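You operate a simulated robot arm through the tools that you are given. There is no shell and no other tool.

You are at the controls of a simulated robot arm. One attempt, no reset.

## Task
Start the fume cupboard: fan and light on, sash at the green mark, air speed 0.5 m/s.
Fine: set the speed with the fan dial, on one of its marks; the taps end shut.
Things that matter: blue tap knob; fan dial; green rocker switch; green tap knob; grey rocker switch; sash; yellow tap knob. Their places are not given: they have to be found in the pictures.

It is judged by the outcome, as a careful person would: the job done as asked, and still so three seconds after it is handed in. It fails if anything else is knocked over, pushed out of place, dropped, spilled or broken.

## Robot
A 6-joint arm with a three-finger gripper, fixed in place. Base frame: the origin is at the foot of the arm, x ahead of it, y to its left, z up. Lengths are in mm, angles in rad, forces in N, time in s.
Its first joint turns from -2.897 to 2.897 rad. Payload 4.89 kg.
The tool frame sits at the grasp point between the pads (the TCP): z along the fingers, y along the line on which they close. The tips reach 30 mm beyond it. The gripper opens to 164 mm. The gripper's body begins 125 mm behind the TCP.
Orientation is told as [roll, pitch, yaw] about the base's x, y, z axes, in that order, counted from this pose: with the fingers straight down and closing along the base's y, the tool's x points along the base's -x, its y along +y and its z along -z.

## Interface
- The arm moves only by the tool play_rows. Its argument "rows" is one flat list of numbers, 7 for each row, row after row: the opening, from 0 (shut) to 1 (fully open), then the shift along the tool's x, y, z in units of 250 mm (1.0 is 250 mm), then the turn, a rotation vector about the tool's x, y, z in units of 180 degrees (1.0 is 180 degrees). In form: [fingers, x, y, z, rx, ry, rz, fingers, x, y, z, rx, ry, rz, ...]. A call has 1 to 20 rows; each row is the pose to reach, as a shift and turn from the pose commanded when the call began, along the tool's axes at that moment. A call with a number of a shift or a turn outside -1 to 1 is refused whole. Each row takes 0.2 s and may step no farther than 50 mm and 0.15 rad from the row before; otherwise, or with a gripper value out of range, the whole call is refused. A pose out of reach is approached as far as the arm can. The call stops where the force on the tool passes 90 N (or 10 N more than at its start, if that is more) or the arm is blocked; 0.2 s more then pass. Each finger travels about 108 mm/s and halts on what it meets, pressing with about 40 N; the grip force reading is that of the motor and also rises with nothing between the fingers. The clock runs only during rows and for 0.2 s after the last one: add rows that repeat a pose to give the fingers time. It gives the time, the measured TCP pose, the force on the tool (base axes), the opening and the grip force at its end, in the units of the frame above (readings bear some noise), with the torque about the TCP (base axes, N m) and any sound that the robot's microphone picked up, and new pictures: "show" is both (left out), scene, wrist or none.
- Cameras (640 x 400 px; columns grow to the right, rows downward): "scene" is fixed at [53.1, 501, 1821.2]; the picture's right is [-0.67, -0.74, 0.00], its down [-0.34, 0.30, -0.89] and it looks along [0.66, -0.60, -0.45] (base axes); focal length 359 px, centre (320, 200). "wrist" rides on the gripper at [76, -2, -152] in the tool frame; the picture's right is [0.02, 1.00, 0.00], its down [-0.88, 0.02, -0.47] and it looks along [-0.47, 0.01, 0.88] (tool axes); focal length 247 px, centre (320, 200).
- lift_body(by): slides the trunk up (or, below 0, down) by that many mm; the arm rides with it, the base frame stays. It gives what a move gives, with no picture.
- point_at(camera, pixels): for up to 12 pixels [column, row] of the newest picture of that camera ("zoom" is the newest enlarged one), the place [x, y, z] in the base frame of the surface seen there, good to about 2 mm. The clock stands still meanwhile.
- inspect(camera, box): a new picture of the part [left, top, right, bottom] of that camera's present view, enlarged. The clock stands still meanwhile.
- close_job(): hands the job in; it is judged then, once.

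Unless the task says otherwise, let go and move clear before handing in.

The tools are called after "Call:" as a command line: name --argument value ..., lists and objects as JSON in quotes. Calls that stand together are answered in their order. play_rows: Moves the arm, as the interface text tells. Its arguments: {"type":"object","properties":{"rows":{"type":"array","items":{"type":"number"}},"show":{"type":"string","enum":["both","scene","wrist","none"]}},"required":["rows"]} The other tools are called the same way: lift_body (by) slides the trunk up or down; point_at (camera, pixels) gives the place of the surface under pixels of a picture; inspect (camera, box) takes an enlarged picture of a part of a camera's view; close_job () hands the job in.

At the start:

```text
clock: 0.0
position: [505.5, -58.2, 1660.9]
ee_rot: [-0.001, 0.0, -0.001]
contact_force: [-0.8, 0.4, 0.2]
wrist_torque: [0.02, 0.0, 0.03]
grip_width: 164.1
finger_force: 0.0
trunk travel left (down, up): [-225.0, 165.0]
```

scene: 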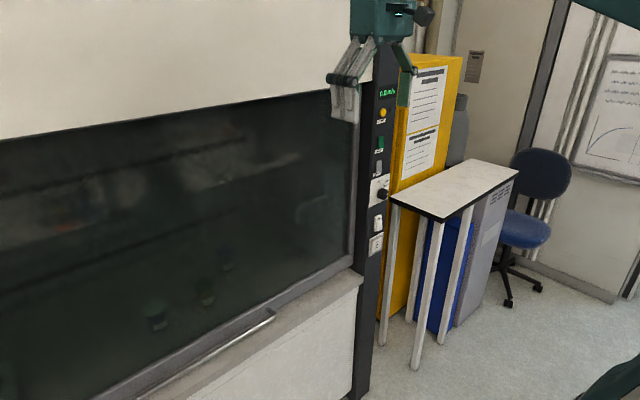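
wrist: 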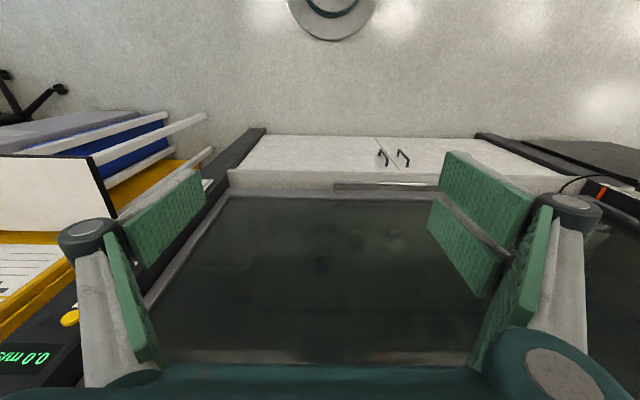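

The scene picture shows a fume cupboard with a control post (pixels ~380,90 to 380,245): a display, yellow button, green and grey rockers, a dial, and sockets. I will enlarge those regions first.

Call:
inspect --camera "scene" --box '[330, 70, 430, 270]'

Call:
inspect --camera "scene" --box '[0, 80, 360, 400]'

Call:
inspect --camera "wrist" --box '[0, 100, 640, 400]'

```text
2.00 times, centred on (380, 170) of scene
```

zoom: 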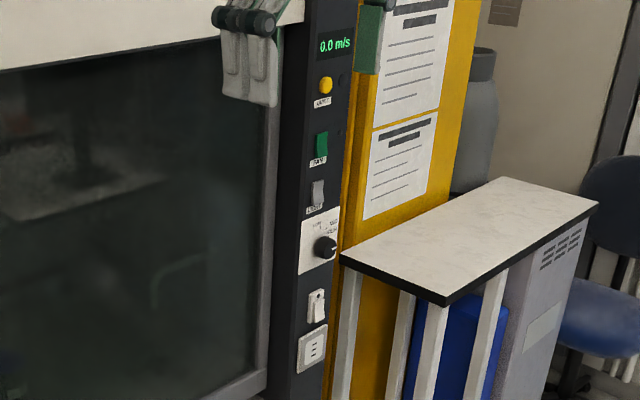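

```text
1.25 times, centred on (180, 240) of scene
```

zoom: 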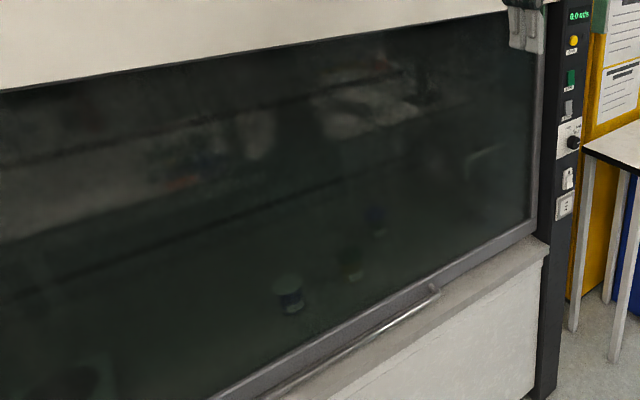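

```text
1.00 times, centred on (320, 250) of wrist (not enlarged: the box is as wide or as high as the picture)
```

zoom: 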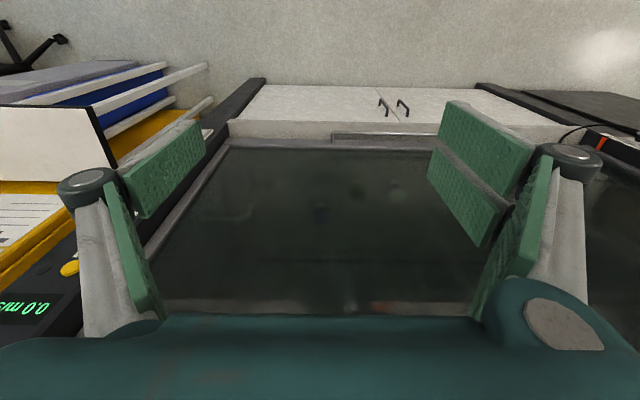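

The post has yellow tap-ish button at (383,113), green rocker (380,143), grey rocker (379,167), dial (382,193). I will enlarge further to read labels, and look for the sash marks.

Call:
inspect --camera "scene" --box '[350, 80, 414, 120]'

Call:
inspect --camera "scene" --box '[350, 130, 414, 170]'

Call:
inspect --camera "scene" --box '[350, 165, 414, 205]'

Call:
inspect --camera "scene" --box '[350, 205, 414, 265]'

Call:
inspect --camera "scene" --box '[120, 220, 280, 340]'

```text
10.00 times, centred on (382, 100) of scene
```

zoom: 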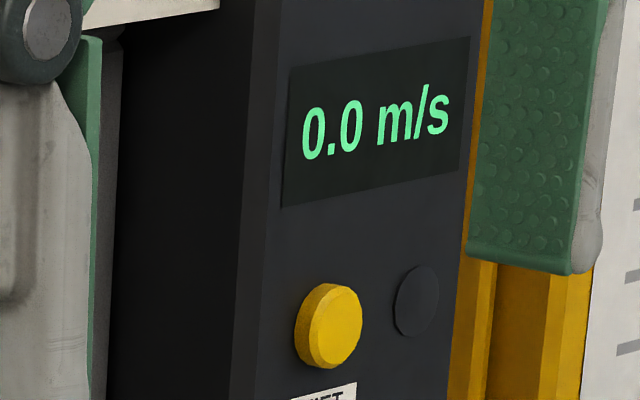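

```text
10.00 times, centred on (382, 150) of scene
```

zoom: 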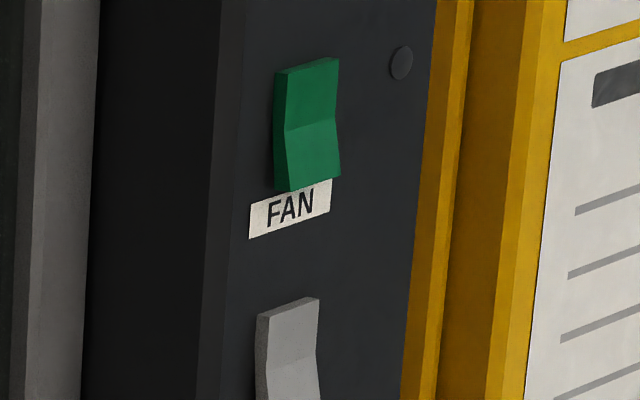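

```text
10.00 times, centred on (382, 185) of scene
```

zoom: 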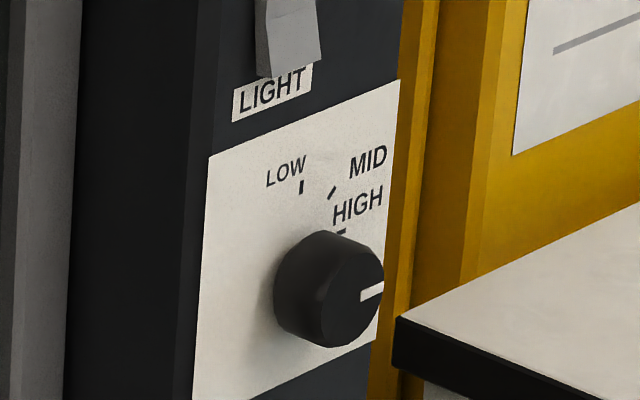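

```text
6.67 times, centred on (382, 235) of scene
```

zoom: 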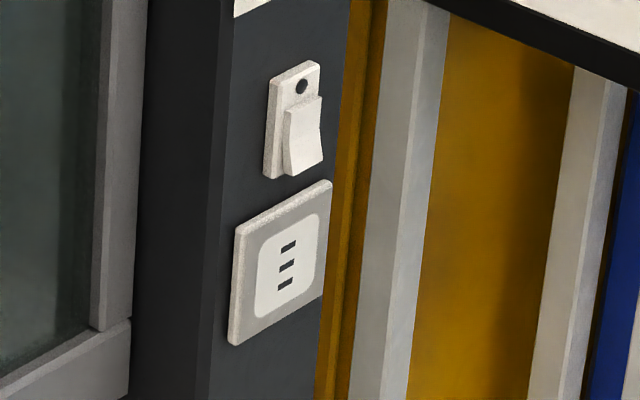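

```text
3.33 times, centred on (200, 280) of scene
```

zoom: 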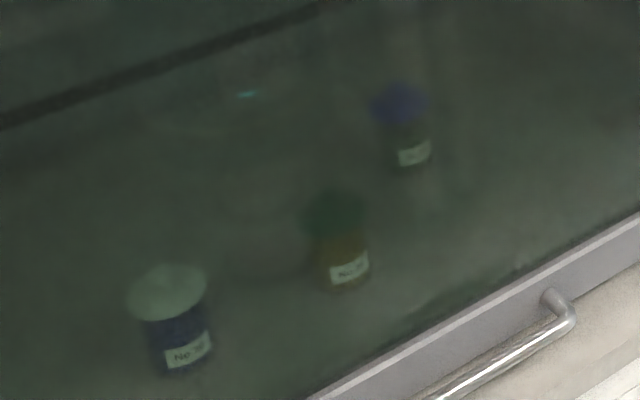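

The post carries display, mute button, FAN (green), LIGHT (grey), and dial with LOW/MID/HIGH. Now I'll get the places of these in the base frame, plus the sash and handle.

Call:
point_at --camera "scene" --pixels '[[388, 93], [383, 113], [381, 140], [381, 146], [379, 164], [379, 170], [383, 193], [377, 187], [379, 222], [376, 245], [361, 150], [365, 150]]'

Call:
point_at --camera "scene" --pixels '[[355, 150], [352, 250], [352, 268], [300, 290], [272, 314], [230, 340], [150, 390], [200, 200], [100, 130], [200, 60], [300, 310], [440, 190]]'

Call:
point_at --camera "wrist" --pixels '[[320, 180], [400, 186], [335, 186], [230, 180], [320, 300], [600, 185], [530, 142], [75, 320], [570, 180], [380, 155], [470, 180], [160, 290]]'

```text
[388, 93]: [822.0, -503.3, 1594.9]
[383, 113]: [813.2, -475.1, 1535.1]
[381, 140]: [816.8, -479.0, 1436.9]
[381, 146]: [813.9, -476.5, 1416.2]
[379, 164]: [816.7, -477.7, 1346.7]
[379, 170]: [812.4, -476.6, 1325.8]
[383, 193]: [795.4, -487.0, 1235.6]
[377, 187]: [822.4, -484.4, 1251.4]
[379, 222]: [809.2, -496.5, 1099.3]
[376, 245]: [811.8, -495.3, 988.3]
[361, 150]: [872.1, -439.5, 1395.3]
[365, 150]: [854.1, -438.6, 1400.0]
```

```text
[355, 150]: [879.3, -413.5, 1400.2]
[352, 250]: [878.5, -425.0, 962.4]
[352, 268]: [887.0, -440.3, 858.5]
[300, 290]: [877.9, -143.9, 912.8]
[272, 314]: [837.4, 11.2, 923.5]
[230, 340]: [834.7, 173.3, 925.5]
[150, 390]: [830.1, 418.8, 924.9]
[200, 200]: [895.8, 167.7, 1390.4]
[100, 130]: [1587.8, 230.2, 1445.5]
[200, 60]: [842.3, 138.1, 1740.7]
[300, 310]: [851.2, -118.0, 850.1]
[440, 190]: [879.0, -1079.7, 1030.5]
```

```text
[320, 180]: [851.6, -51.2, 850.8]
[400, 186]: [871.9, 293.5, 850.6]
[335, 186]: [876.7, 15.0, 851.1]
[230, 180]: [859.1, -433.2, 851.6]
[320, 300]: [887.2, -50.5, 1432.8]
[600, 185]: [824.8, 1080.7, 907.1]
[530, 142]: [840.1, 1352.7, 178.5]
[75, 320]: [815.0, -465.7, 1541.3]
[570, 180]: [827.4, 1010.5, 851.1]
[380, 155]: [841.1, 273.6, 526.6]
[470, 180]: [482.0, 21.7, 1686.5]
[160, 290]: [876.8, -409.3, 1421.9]
```

Control post face is at x≈820, y≈-440…-530; sash at x≈880 and handle at x≈835, z≈924. The wrist picture at (600,190) shows something with red on the left post; I enlarge it.

Call:
inspect --camera "wrist" --box '[540, 130, 640, 230]'

Call:
inspect --camera "wrist" --box '[0, 280, 120, 400]'

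Call:
inspect --camera "wrist" --box '[130, 110, 330, 240]'

Call:
inspect --camera "wrist" --box '[330, 110, 530, 240]'

Call:
inspect --camera "scene" --box '[320, 60, 400, 140]'

```text
4.00 times, centred on (590, 180) of wrist
```

zoom: 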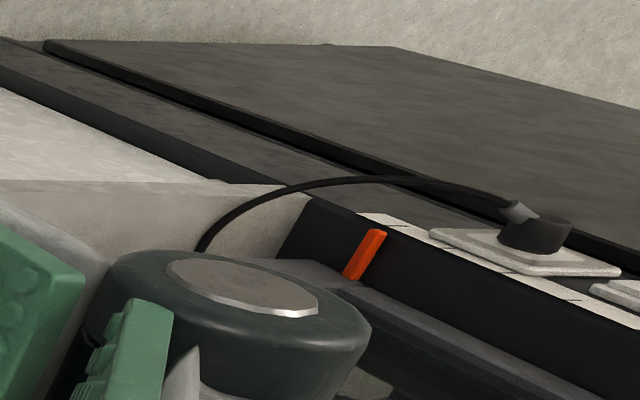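

```text
3.33 times, centred on (60, 340) of wrist
```

zoom: 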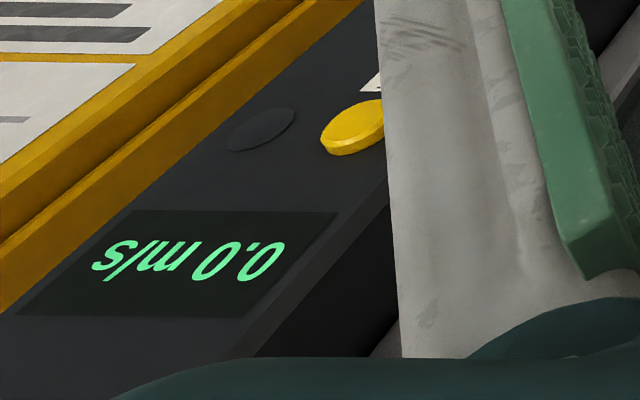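

```text
3.08 times, centred on (230, 175) of wrist
```

zoom: 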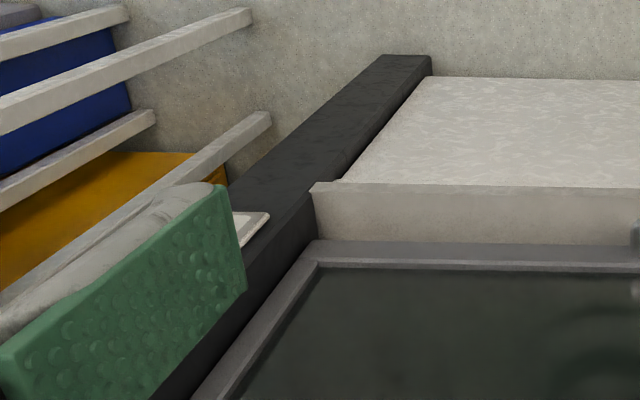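

```text
3.08 times, centred on (430, 175) of wrist
```

zoom: 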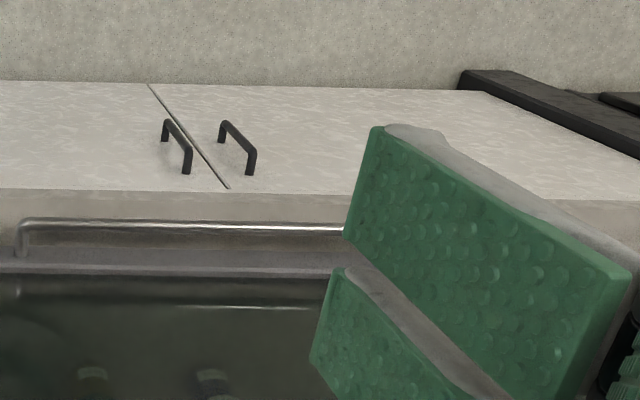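

```text
5.00 times, centred on (360, 100) of scene
```

zoom: 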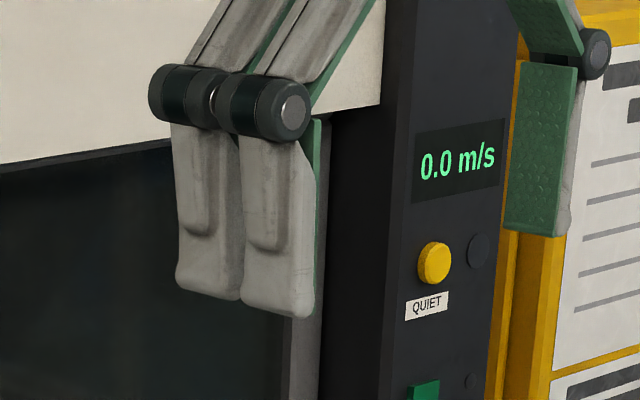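

The left post (wrist pixel ~(600,190)) carries an orange/red mark on its inner side and a plug; I need a clearer view of the sash marks and taps. I'll tilt the tool forward 45° while lowering, to look at the front.

Call:
play_rows --rows '[1, 0, 0, 0.1, 0, -0.042, 0, 1, 0, 0, 0.2, 0, -0.084, 0, 1, 0, 0, 0.3, 0, -0.126, 0, 1, 0, 0, 0.4, 0, -0.168, 0, 1, 0, 0, 0.5, 0, -0.21, 0, 1, 0, 0, 0.6, 0, -0.25, 0]'

```text
clock: 1.4
position: [504.9, -58.2, 1510.2]
ee_rot: [0.0, -0.788, -0.001]
contact_force: [1.0, -0.3, 0.1]
wrist_torque: [0.02, 0.04, 0.04]
grip_width: 164.1
finger_force: 0.0
trunk travel left (down, up): [-225.0, 165.0]
```

scene: 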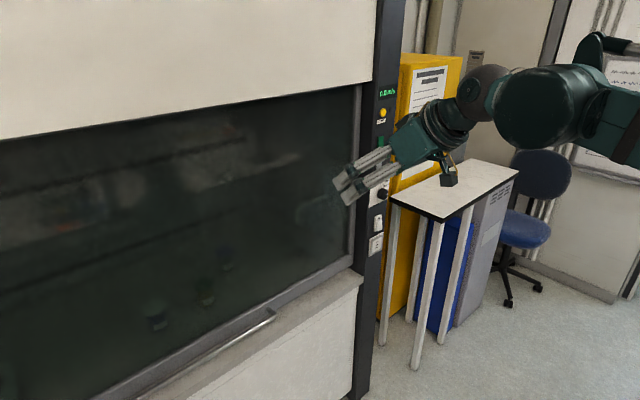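
wrist: 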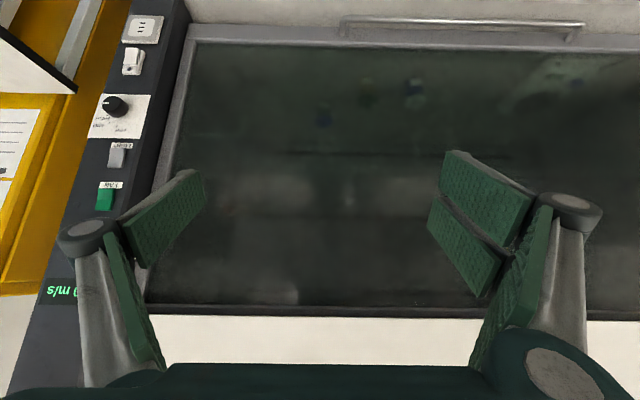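

The wrist view now shows the sash front and the right post (dial at (115,105), rockers (117,155) and (105,197)). I'll shift 250 mm left to see the left post with the marks.

Call:
play_rows --rows '[1, 0, 0.16, 0, 0, 0, 0, 1, 0, 0.33, 0, 0, 0, 0, 1, 0, 0.5, 0, 0, 0, 0, 1, 0, 0.67, 0, 0, 0, 0, 1, 0, 0.84, 0, 0, 0, 0, 1, 0, 1, 0, 0, 0, 0]' --show "wrist"

```text
clock: 2.8
position: [504.4, 189.8, 1511.2]
ee_rot: [0.0, -0.786, 0.0]
contact_force: [-0.6, 0.0, 1.1]
wrist_torque: [0.03, -0.04, 0.02]
grip_width: 163.9
finger_force: 0.1
trunk travel left (down, up): [-225.0, 165.0]
```

wrist: 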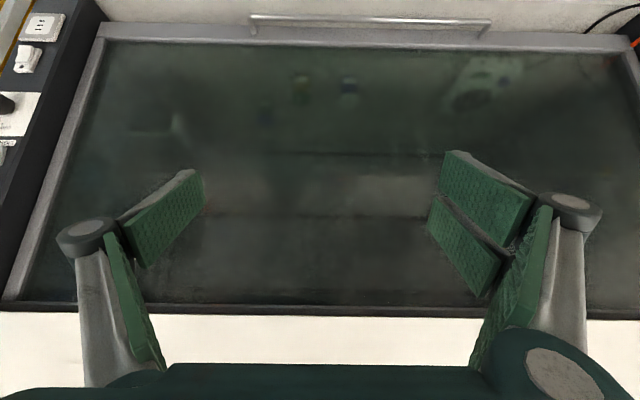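

The left post is just coming in at (635,40). I'll shift further left and yaw left ~30° to view it.

Call:
play_rows --rows '[1, 0, 0.15, 0, -0.0295, 0, -0.0295, 1, 0, 0.3, 0, -0.059, 0, -0.059, 1, 0, 0.45, 0, -0.0885, 0, -0.0885, 1, 0, 0.6, 0, -0.118, 0, -0.118]' --show "wrist"

```text
clock: 3.8
position: [503.7, 340.4, 1512.0]
ee_rot: [-0.001, -0.784, 0.527]
contact_force: [-1.2, -0.1, 0.9]
wrist_torque: [0.01, -0.02, 0.0]
grip_width: 164.0
finger_force: 0.1
trunk travel left (down, up): [-225.0, 165.0]
```

wrist: 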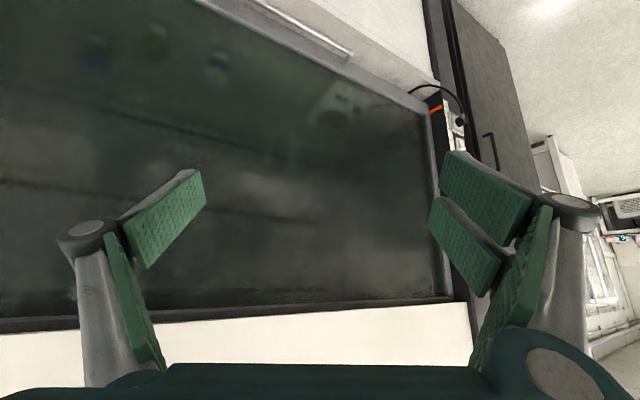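

The open fingers hide the left post, and there are small colored spots at (620,238). I'll shut the fingers for a clearer view.

Call:
play_rows --rows '[0, 0, 0, 0, 0, 0, 0, 0, 0, 0, 0, 0, 0, 0, 0, 0, 0, 0, 0, 0, 0, 0, 0, 0, 0, 0, 0, 0]' --show "wrist"

Call:
inspect --camera "wrist" --box '[400, 60, 500, 310]'

Call:
inspect --camera "wrist" --box '[560, 180, 640, 260]'

```text
clock: 4.8
position: [503.5, 340.2, 1509.0]
ee_rot: [0.0, -0.785, 0.524]
contact_force: [-0.3, 0.8, -0.4]
wrist_torque: [0.01, 0.0, -0.04]
grip_width: 0.4
finger_force: 39.4
trunk travel left (down, up): [-225.0, 165.0]
```

wrist: 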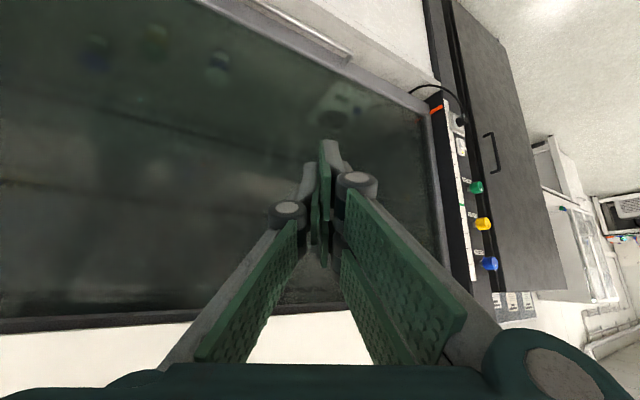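

```text
1.60 times, centred on (450, 185) of wrist
```

zoom: 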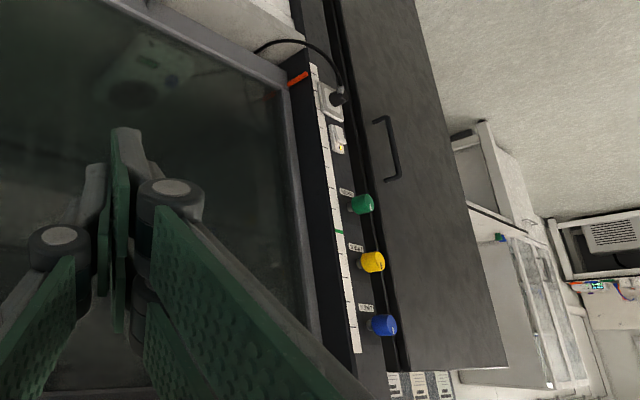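

```text
5.00 times, centred on (600, 220) of wrist
```

zoom: 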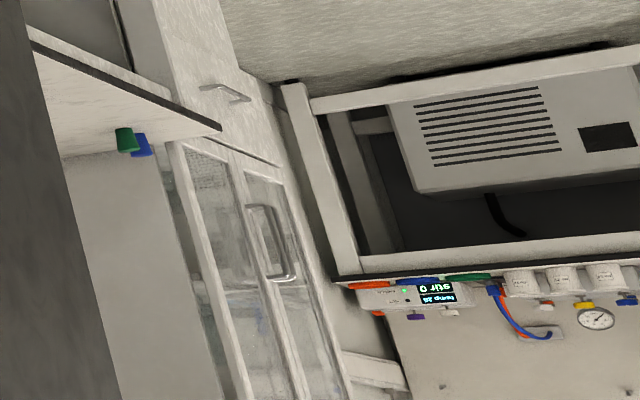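

The left post has the scale with an orange mark, a green mark at about (463,205), and three tap knobs: green (476,187), yellow (482,223), blue (490,264). I'll enlarge these to check mark and tap states.

Call:
inspect --camera "wrist" --box '[430, 90, 500, 160]'

Call:
inspect --camera "wrist" --box '[440, 170, 510, 220]'

Call:
inspect --camera "wrist" --box '[440, 205, 510, 285]'

Call:
point_at --camera "wrist" --pixels '[[463, 205], [435, 110], [476, 187], [482, 223], [490, 264], [460, 120], [470, 280], [455, 140], [464, 205], [450, 115], [430, 140], [440, 106]]'

```text
5.71 times, centred on (465, 125) of wrist
```

zoom: 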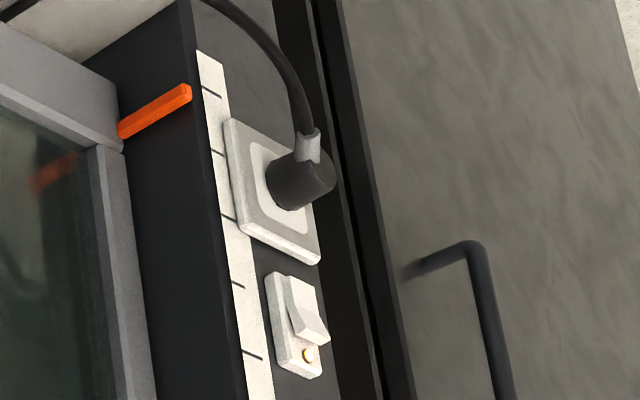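

```text
8.00 times, centred on (475, 195) of wrist
```

zoom: 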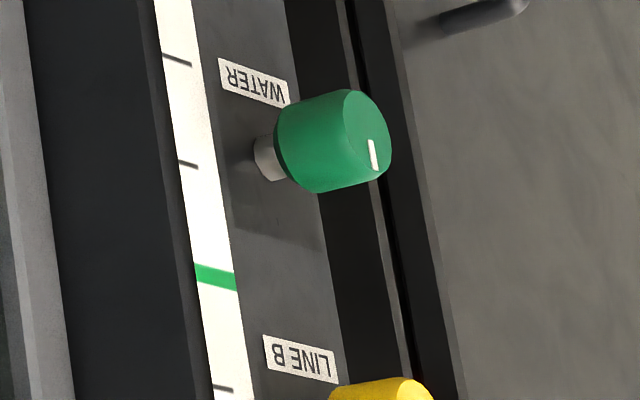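

```text
5.00 times, centred on (475, 245) of wrist
```

zoom: 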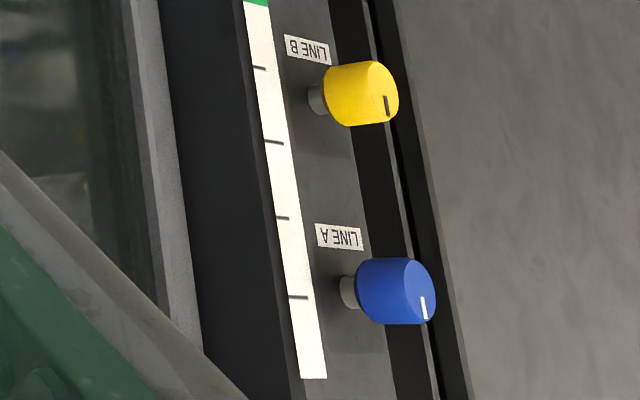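

```text
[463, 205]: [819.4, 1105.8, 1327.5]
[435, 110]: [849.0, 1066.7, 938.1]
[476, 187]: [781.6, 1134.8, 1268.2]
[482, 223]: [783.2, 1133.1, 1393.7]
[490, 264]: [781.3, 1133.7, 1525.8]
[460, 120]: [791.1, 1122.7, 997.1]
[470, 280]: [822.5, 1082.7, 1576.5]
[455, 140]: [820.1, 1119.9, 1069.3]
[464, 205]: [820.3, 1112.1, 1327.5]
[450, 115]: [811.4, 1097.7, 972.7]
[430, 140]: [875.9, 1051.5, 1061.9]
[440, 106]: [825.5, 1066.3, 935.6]
```

Orange pointer on the sash is at z≈936 and the green mark at z≈1327 on the left scale; the three tap knobs' lines all look alike (pointing up, shut). I zoom for precision on pointer and green mark before moving to the right post.

Call:
inspect --camera "wrist" --box '[448, 190, 480, 210]'

Call:
point_at --camera "zoom" --pixels '[[270, 270], [280, 275], [285, 285], [280, 295], [280, 300], [290, 290], [300, 290], [260, 280], [320, 290], [280, 310], [280, 265], [280, 320]]'

```text
16.00 times, centred on (464, 200) of wrist
```

zoom: 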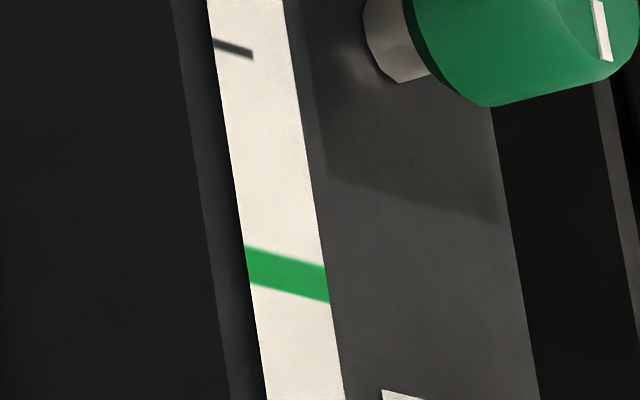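

```text
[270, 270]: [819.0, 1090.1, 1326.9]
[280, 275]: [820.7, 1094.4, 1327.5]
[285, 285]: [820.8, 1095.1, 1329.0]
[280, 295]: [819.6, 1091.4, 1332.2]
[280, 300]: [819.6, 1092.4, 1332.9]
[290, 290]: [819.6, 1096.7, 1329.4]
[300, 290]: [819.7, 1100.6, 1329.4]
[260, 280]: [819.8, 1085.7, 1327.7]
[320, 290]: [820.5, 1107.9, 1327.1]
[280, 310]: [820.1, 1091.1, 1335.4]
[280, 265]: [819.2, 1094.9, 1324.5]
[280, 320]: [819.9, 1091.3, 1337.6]
```

The green mark centre is at z≈1327 (about 8 mm tall). Now the pointer.

Call:
inspect --camera "wrist" --box '[420, 95, 452, 115]'

```text
16.00 times, centred on (436, 105) of wrist
```

zoom: 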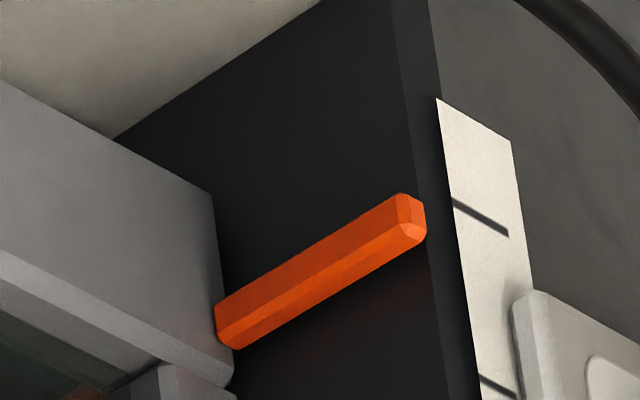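

Call:
point_at --camera "zoom" --pixels '[[412, 215], [400, 205], [402, 228], [300, 265], [310, 285], [414, 235], [422, 215], [408, 198], [465, 205], [490, 222], [180, 250], [440, 105]]'

```text
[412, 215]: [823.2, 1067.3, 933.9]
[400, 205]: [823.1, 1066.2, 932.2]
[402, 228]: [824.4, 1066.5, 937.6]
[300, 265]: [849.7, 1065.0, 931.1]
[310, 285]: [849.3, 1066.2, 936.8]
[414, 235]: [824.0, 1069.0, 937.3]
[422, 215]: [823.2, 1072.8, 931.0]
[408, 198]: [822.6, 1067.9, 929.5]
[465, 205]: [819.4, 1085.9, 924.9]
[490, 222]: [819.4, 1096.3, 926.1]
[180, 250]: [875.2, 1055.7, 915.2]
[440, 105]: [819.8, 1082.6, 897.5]
```

Pointer centre is about z≈934, so the sash needs about +393 mm. Now I return toward the right post to handle the switches first.

Call:
play_rows --rows '[0, 0.059, -0.144, -0.059, 0.0197, 0, 0.0197, 0, 0.118, -0.289, -0.118, 0.0393, 0, 0.0393, 0, 0.177, -0.433, -0.177, 0.059, 0, 0.059, 0, 0.236, -0.577, -0.236, 0.0787, 0, 0.0787, 0, 0.295, -0.722, -0.295, 0.0983, 0, 0.0983, 0, 0.354, -0.866, -0.354, 0.118, 0, 0.118]' --show "none"

```text
clock: 6.2
position: [506.6, 90.5, 1509.4]
ee_rot: [0.001, -0.786, -0.001]
contact_force: [1.1, 0.4, 0.0]
wrist_torque: [0.0, 0.04, 0.01]
grip_width: 0.1
finger_force: 39.6
trunk travel left (down, up): [-225.0, 165.0]
```

Readings show the arm back at y≈90 with yaw zero. Next I move 250 mm right and 60 mm down while levelling the tool to point forward.

Call:
play_rows --rows '[0, 0.028, -0.167, 0.028, 0, -0.042, 0, 0, 0.057, -0.333, 0.057, 0, -0.083, 0, 0, 0.085, -0.5, 0.085, 0, -0.125, 0, 0, 0.113, -0.667, 0.113, 0, -0.167, 0, 0, 0.142, -0.833, 0.142, 0, -0.208, 0, 0, 0.17, -1, 0.17, 0, -0.25, 0]'

```text
clock: 7.8
position: [519.4, -108.5, 1449.8]
ee_rot: [-1.426, -1.571, 1.529]
contact_force: [0.0, -1.5, -0.1]
wrist_torque: [0.0, 0.04, 0.16]
grip_width: 0.0
finger_force: 39.6
trunk travel left (down, up): [-225.0, 165.0]
stopped in row 6: the arm was blocked; the commanded pose is now the measured one
```

scene: 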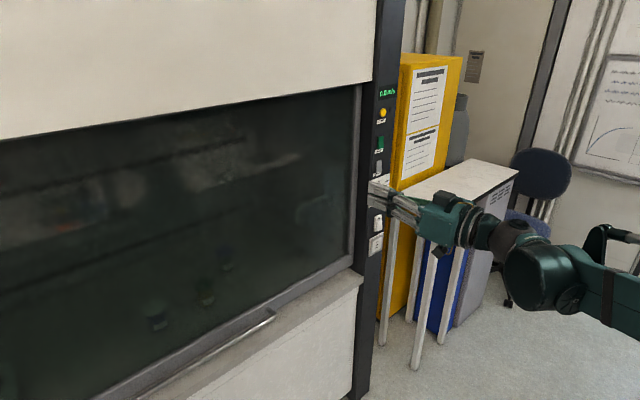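
wrist: 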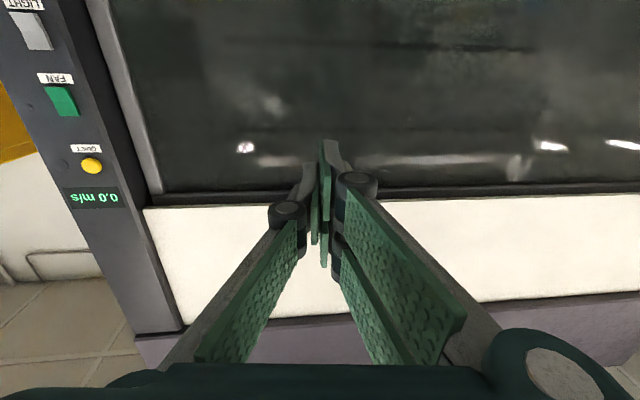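

The arm stopped near a straight-wrist posture (forearm and gripper aligned in the scene at (500,230)), a likely singularity rather than contact (force ≈ 0). I'll raise the trunk so the forearm slopes down to the panel and the wrist stays bent.

Call:
lift_body --by 150

```text
clock: 9.6
position: [518.1, -109.8, 1600.0]
ee_rot: [-1.574, -1.567, 1.677]
contact_force: [-0.4, -1.2, 0.5]
wrist_torque: [0.01, -0.02, 0.02]
grip_width: 0.0
finger_force: 39.8
trunk travel left (down, up): [-375.0, 15.0]
```

Trunk is up with 15 mm left. Now I lower the TCP 150 mm by the arm alone to bend the wrist out of alignment.

Call:
play_rows --rows '[0, 0.12, 0, 0, 0, 0, 0, 0, 0.24, 0, 0, 0, 0, 0, 0, 0.36, 0, 0, 0, 0, 0, 0, 0.48, 0, 0, 0, 0, 0, 0, 0.6, 0, 0, 0, 0, 0]'

```text
clock: 10.8
position: [518.9, -110.8, 1449.5]
ee_rot: [-1.668, -1.567, 1.771]
contact_force: [-0.5, 0.1, -0.6]
wrist_torque: [0.01, -0.01, -0.11]
grip_width: 0.0
finger_force: 39.6
trunk travel left (down, up): [-375.0, 15.0]
```

scene: 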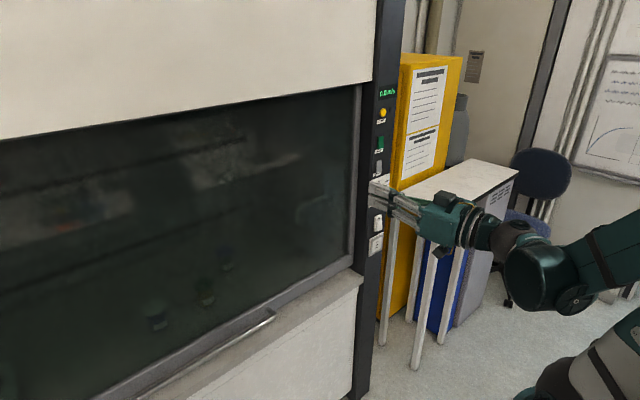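
wrist: 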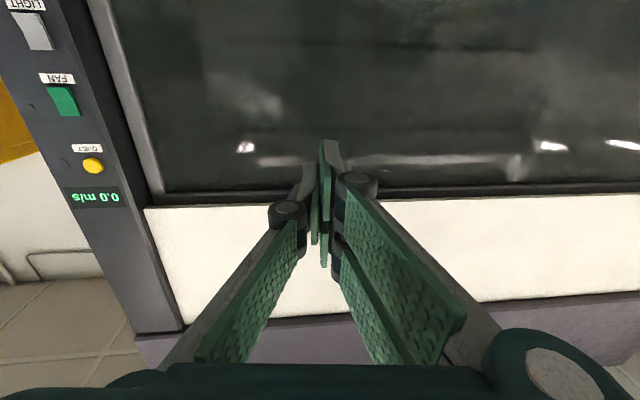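

The arm is now less aligned and moved freely. I'll try a gentle sideways move of -100 mm in y with the yaw corrected by -0.1 rad, to see whether it is still blocked.

Call:
play_rows --rows '[0, 0, -0.08, 0, 0.0066, 0, 0, 0, 0, -0.16, 0, 0.0131, 0, 0, 0, 0, -0.24, 0, 0.0197, 0, 0, 0, 0, -0.32, 0, 0.0262, 0, 0, 0, 0, -0.4, 0, 0.0328, 0, 0]' --show "wrist"

```text
clock: 11.9
position: [528.5, -208.2, 1450.2]
ee_rot: [-1.736, -1.568, 1.733]
contact_force: [-0.7, 0.1, 0.0]
wrist_torque: [0.0, 0.0, -0.03]
grip_width: 0.0
finger_force: 39.7
trunk travel left (down, up): [-375.0, 15.0]
```

wrist: 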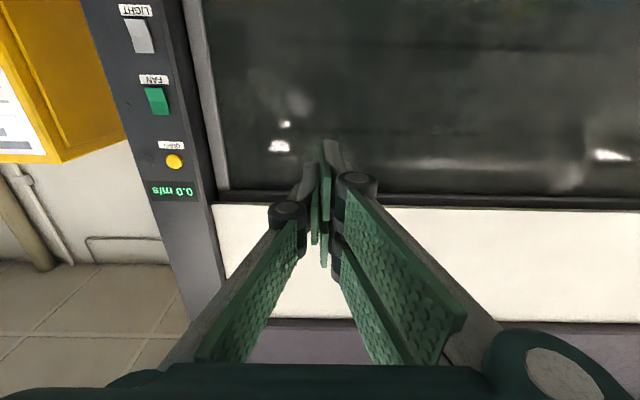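

Now the tool points straight forward with no yaw and motion is free. I continue 250 mm to the right toward the control post.

Call:
play_rows --rows '[0, 0, -0.15, 0, 0, 0, 0, 0, 0, -0.3, 0, 0, 0, 0, 0, 0, -0.45, 0, 0, 0, 0, 0, 0, -0.6, 0, 0, 0, 0, 0, 0, -0.75, 0, 0, 0, 0, 0, 0, -0.9, 0, 0, 0, 0, 0, 0, -1, 0, 0, 0, 0]'

```text
clock: 13.6
position: [529.3, -458.7, 1452.0]
ee_rot: [-1.666, -1.568, 1.666]
contact_force: [0.2, -0.4, 0.4]
wrist_torque: [0.0, 0.0, 0.04]
grip_width: 0.1
finger_force: 39.6
trunk travel left (down, up): [-375.0, 15.0]
```

scene: 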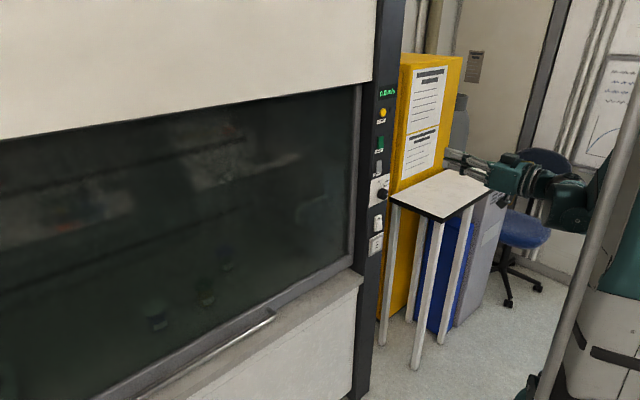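
wrist: 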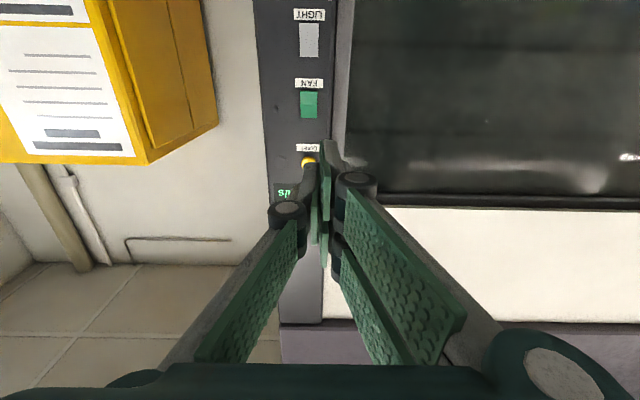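

The tool now faces the post. I check rocker and table places precisely before pressing.

Call:
point_at --camera "scene" --pixels '[[393, 195], [442, 217], [514, 178], [468, 162], [440, 222]]'

Call:
inspect --camera "wrist" --box '[270, 0, 370, 130]'

Call:
inspect --camera "scene" --box '[366, 130, 398, 210]'

```text
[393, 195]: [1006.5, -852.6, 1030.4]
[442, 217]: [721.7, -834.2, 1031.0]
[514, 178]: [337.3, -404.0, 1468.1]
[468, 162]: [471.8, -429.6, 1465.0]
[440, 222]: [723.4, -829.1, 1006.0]
```

```text
3.08 times, centred on (320, 65) of wrist
```

zoom: 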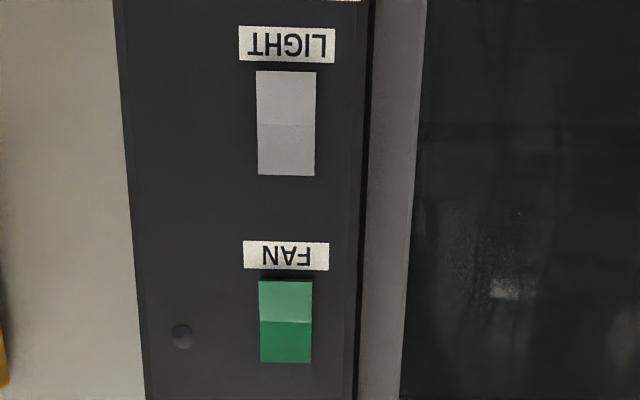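

```text
5.00 times, centred on (382, 170) of scene
```

zoom: 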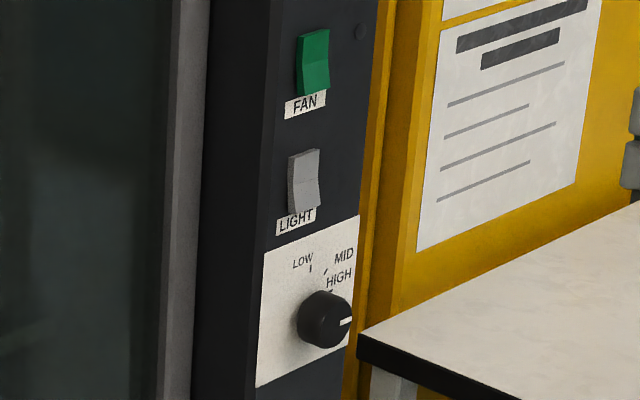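

The table is at y≤-830, clear of my work zone. I read off rocker profile depths in the newest zoom to see which half sticks out.

Call:
point_at --camera "zoom" --pixels '[[316, 37], [315, 50], [315, 62], [315, 75], [315, 88], [306, 156], [306, 168], [306, 182], [306, 195], [306, 206], [303, 105], [330, 320]]'

Call:
point_at --camera "wrist" --pixels '[[308, 94], [308, 100], [309, 107], [309, 113], [309, 27], [309, 34], [309, 45], [309, 53], [316, 105], [302, 105], [316, 40], [301, 40]]'

```text
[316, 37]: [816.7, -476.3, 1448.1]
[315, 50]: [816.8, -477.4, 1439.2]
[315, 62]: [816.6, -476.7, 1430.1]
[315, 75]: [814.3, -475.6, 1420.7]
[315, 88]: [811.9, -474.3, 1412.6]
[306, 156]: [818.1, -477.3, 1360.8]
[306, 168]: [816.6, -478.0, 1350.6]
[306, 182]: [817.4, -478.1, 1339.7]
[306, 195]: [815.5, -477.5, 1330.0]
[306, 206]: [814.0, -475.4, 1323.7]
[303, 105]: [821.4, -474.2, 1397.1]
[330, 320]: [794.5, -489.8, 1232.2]
```

```text
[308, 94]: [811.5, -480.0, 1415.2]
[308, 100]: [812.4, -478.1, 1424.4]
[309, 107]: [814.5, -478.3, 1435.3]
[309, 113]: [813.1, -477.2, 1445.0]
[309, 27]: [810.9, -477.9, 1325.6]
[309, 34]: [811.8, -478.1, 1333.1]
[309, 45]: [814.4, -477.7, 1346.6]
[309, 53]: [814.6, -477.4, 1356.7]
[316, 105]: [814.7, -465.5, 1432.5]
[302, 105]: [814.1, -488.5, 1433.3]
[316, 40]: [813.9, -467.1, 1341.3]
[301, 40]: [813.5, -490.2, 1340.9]
```

Both rockers stick out at the bottom (x≈811 vs 817 at the top), so I press their lower halves: FAN at (y -478, z 1411), LIGHT at (y -478, z 1322). I first approach to x=740 in front of FAN.

Call:
play_rows --rows '[0, 0.028, -0.013, 0.14, 0, 0, 0, 0, 0.056, -0.026, 0.28, 0, 0, 0, 0, 0.084, -0.039, 0.42, 0, 0, 0, 0, 0.112, -0.052, 0.56, 0, 0, 0, 0, 0.14, -0.065, 0.7, 0, 0, 0, 0, 0.168, -0.077, 0.844, 0, 0, 0]'

```text
clock: 14.9
position: [741.3, -476.9, 1409.3]
ee_rot: [-1.794, -1.569, 1.796]
contact_force: [-0.6, -0.7, 0.2]
wrist_torque: [0.01, 0.03, 0.04]
grip_width: 0.2
finger_force: 40.2
trunk travel left (down, up): [-375.0, 15.0]
```

scene: 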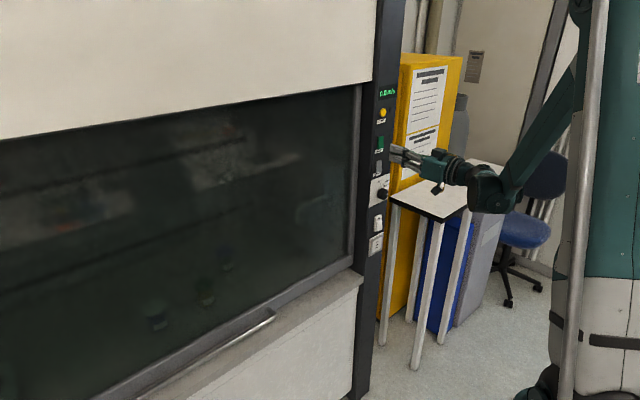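
wrist: 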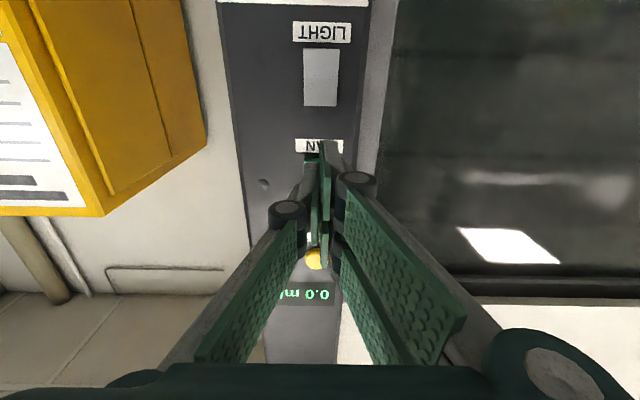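

The closed tips sit in front of the FAN rocker's lower half (z 1409). I press gently forward to x≈788, then see.

Call:
play_rows --rows '[0, 0, 0, 0.08, 0, 0, 0, 0, 0, 0, 0.13, 0, 0, 0, 0, 0, 0, 0.15, 0, 0, 0, 0, 0, 0, 0.162, 0, 0, 0, 0, 0, 0, 0.172, 0, 0, 0, 0, 0, 0, 0.182, 0, 0, 0, 0, 0, 0, 0.188, 0, 0, 0]' --show "both"

```text
clock: 16.6
position: [784.5, -478.2, 1408.5]
ee_rot: [-1.852, -1.568, 1.85]
contact_force: [-26.5, 3.7, -10.9]
wrist_torque: [-0.11, -0.26, 0.16]
grip_width: 5.9
finger_force: 44.8
trunk travel left (down, up): [-375.0, 15.0]
```

scene: 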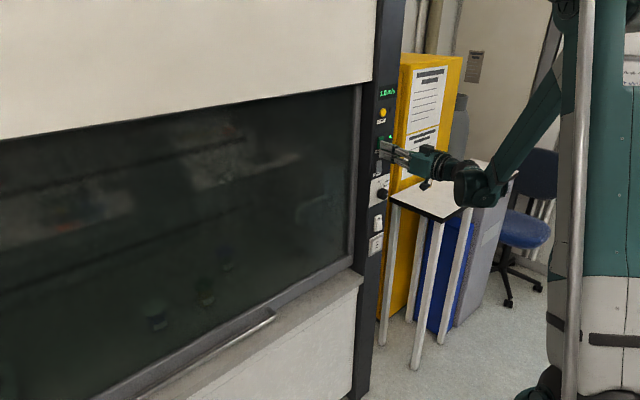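
wrist: 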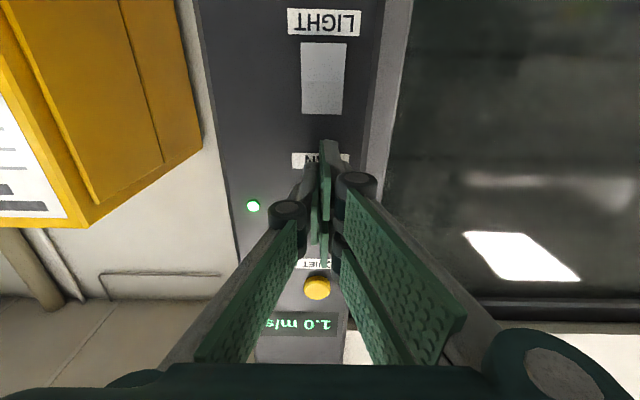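

The lamp at (253,205) lit and the display reads 1.0 m/s: the fan is on. I back off 45 mm, move down 88 mm to the LIGHT rocker.

Call:
play_rows --rows '[0, 0, 0, -0.09, 0, 0, 0, 0, 0, 0, -0.18, 0, 0, 0, 0, 0.12, 0, -0.18, 0, 0, 0, 0, 0.24, 0, -0.18, 0, 0, 0, 0, 0.352, 0, -0.18, 0, 0, 0]'

```text
clock: 17.8
position: [742.8, -478.6, 1321.2]
ee_rot: [-1.637, -1.567, 1.635]
contact_force: [0.5, 0.0, 0.1]
wrist_torque: [-0.02, -0.01, -0.01]
grip_width: 0.0
finger_force: 45.1
trunk travel left (down, up): [-375.0, 15.0]
```

scene: 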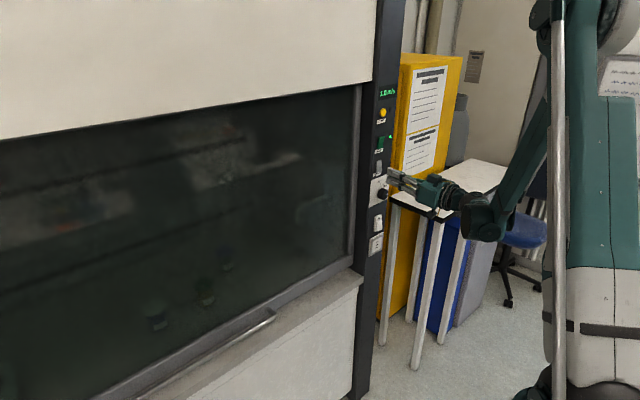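
wrist: 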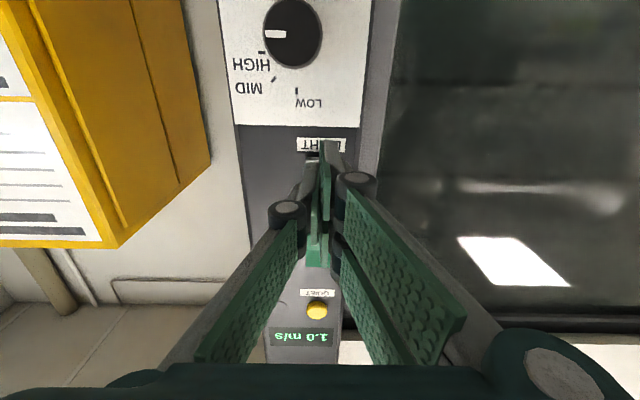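

Fan remains on (1.0 m/s). I now press the LIGHT rocker's lower half in the same way.

Call:
play_rows --rows '[0, 0, 0, 0.08, 0, 0, 0, 0, 0, 0, 0.13, 0, 0, 0, 0, 0, 0, 0.15, 0, 0, 0, 0, 0, 0, 0.162, 0, 0, 0, 0, 0, 0, 0.172, 0, 0, 0, 0, 0, 0, 0.182, 0, 0, 0]'

```text
clock: 19.1
position: [785.6, -477.5, 1321.1]
ee_rot: [-1.85, -1.566, 1.851]
contact_force: [-39.7, 5.3, -16.1]
wrist_torque: [-0.12, -0.21, 0.17]
grip_width: 5.9
finger_force: 45.1
trunk travel left (down, up): [-375.0, 15.0]
```

scene: 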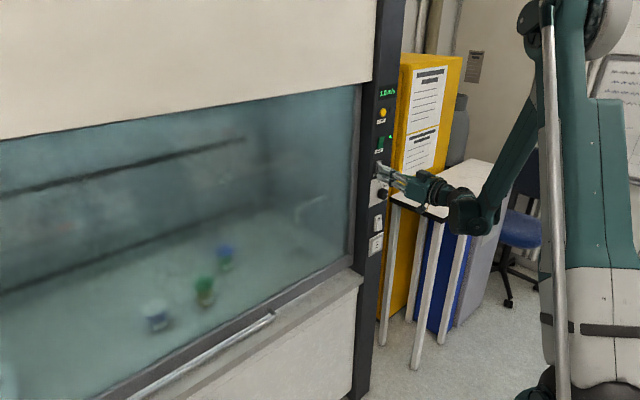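
wrist: 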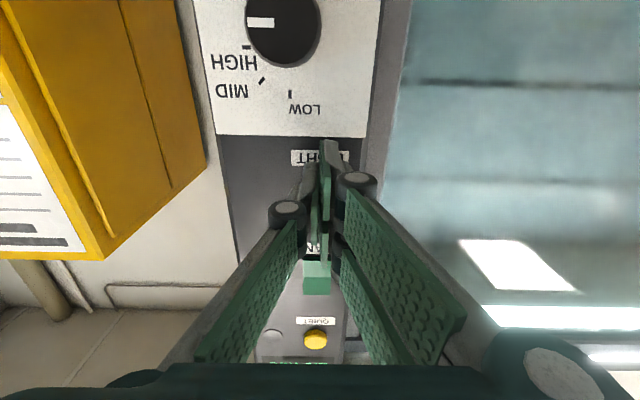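

The light is on (cupboard interior lit). I back off and take a close look at the dial.

Call:
play_rows --rows '[0, 0, 0, -0.1, 0, 0, 0, 0, 0, 0, -0.2, 0, 0, 0, 0, 0, 0, -0.4, 0, 0, 0, 0, 0.15, 0, -0.4, 0, 0, 0]'

Call:
inspect --camera "wrist" --box '[250, 0, 390, 130]'

Call:
inspect --camera "scene" --box '[350, 165, 414, 205]'

Call:
inspect --camera "scene" --box '[350, 80, 414, 170]'

```text
clock: 20.1
position: [686.1, -477.2, 1283.2]
ee_rot: [-1.985, -1.567, 1.985]
contact_force: [-1.7, 1.8, 1.4]
wrist_torque: [-0.03, 0.17, -0.24]
grip_width: 0.0
finger_force: 45.0
trunk travel left (down, up): [-375.0, 15.0]
```

scene: 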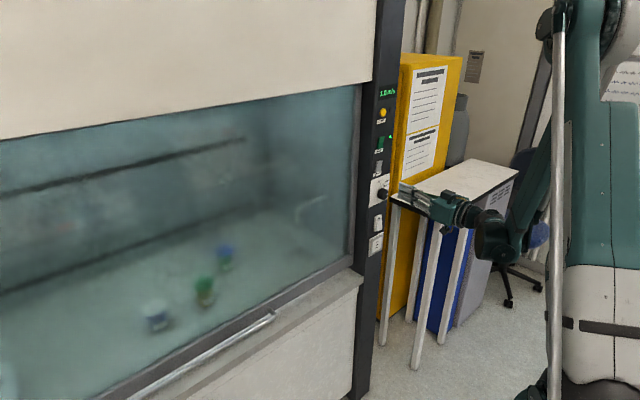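
wrist: 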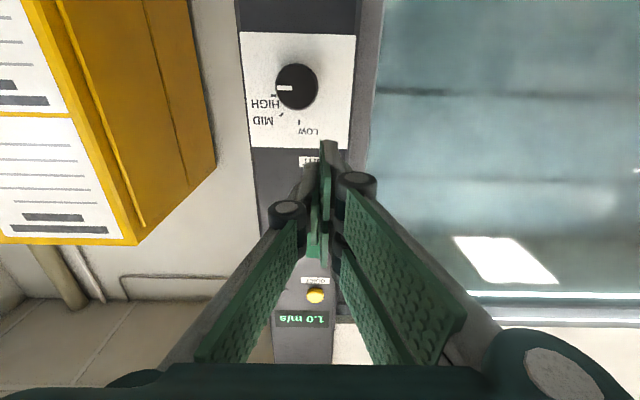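

```text
3.08 times, centred on (320, 65) of wrist
```

zoom: 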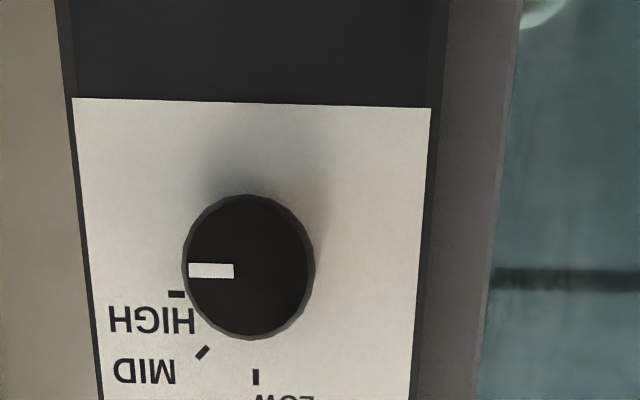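

```text
10.00 times, centred on (382, 185) of scene
```

zoom: 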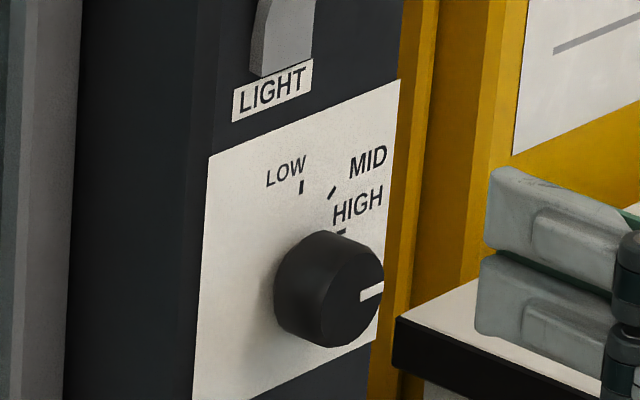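

```text
4.44 times, centred on (382, 125) of scene
```

zoom: 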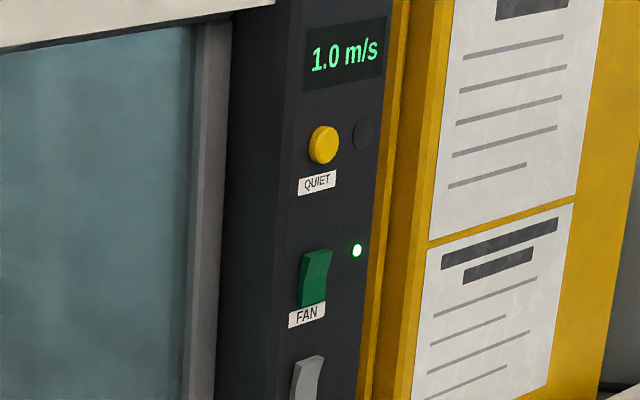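

The dial's pointer sits at HIGH (3 o'clock); MID is 45° and LOW 90° counter-clockwise of it. Air speed depends on the sash, so I do the sash first: I travel left toward the handle (y≈310).

Call:
play_rows --rows '[0, 0, 0.16, -0.08, 0, 0, 0, 0, 0, 0.33, -0.16, 0, 0, 0, 0, 0, 0.5, -0.24, 0, 0, 0, 0, 0, 0.67, -0.32, 0, 0, 0, 0, 0, 0.84, -0.4, 0, 0, 0, 0, 0, 1, -0.4, 0, 0, 0]' --show "none"

```text
clock: 21.6
position: [605.0, -240.8, 1368.9]
ee_rot: [-0.286, -1.564, 0.286]
contact_force: [-1.2, 0.0, -0.2]
wrist_torque: [0.02, 0.05, -0.06]
grip_width: 0.0
finger_force: 45.4
out of reach, approached as far as the arm can: row 1, 2, 3, 4, 5, 6
trunk travel left (down, up): [-375.0, 15.0]
```

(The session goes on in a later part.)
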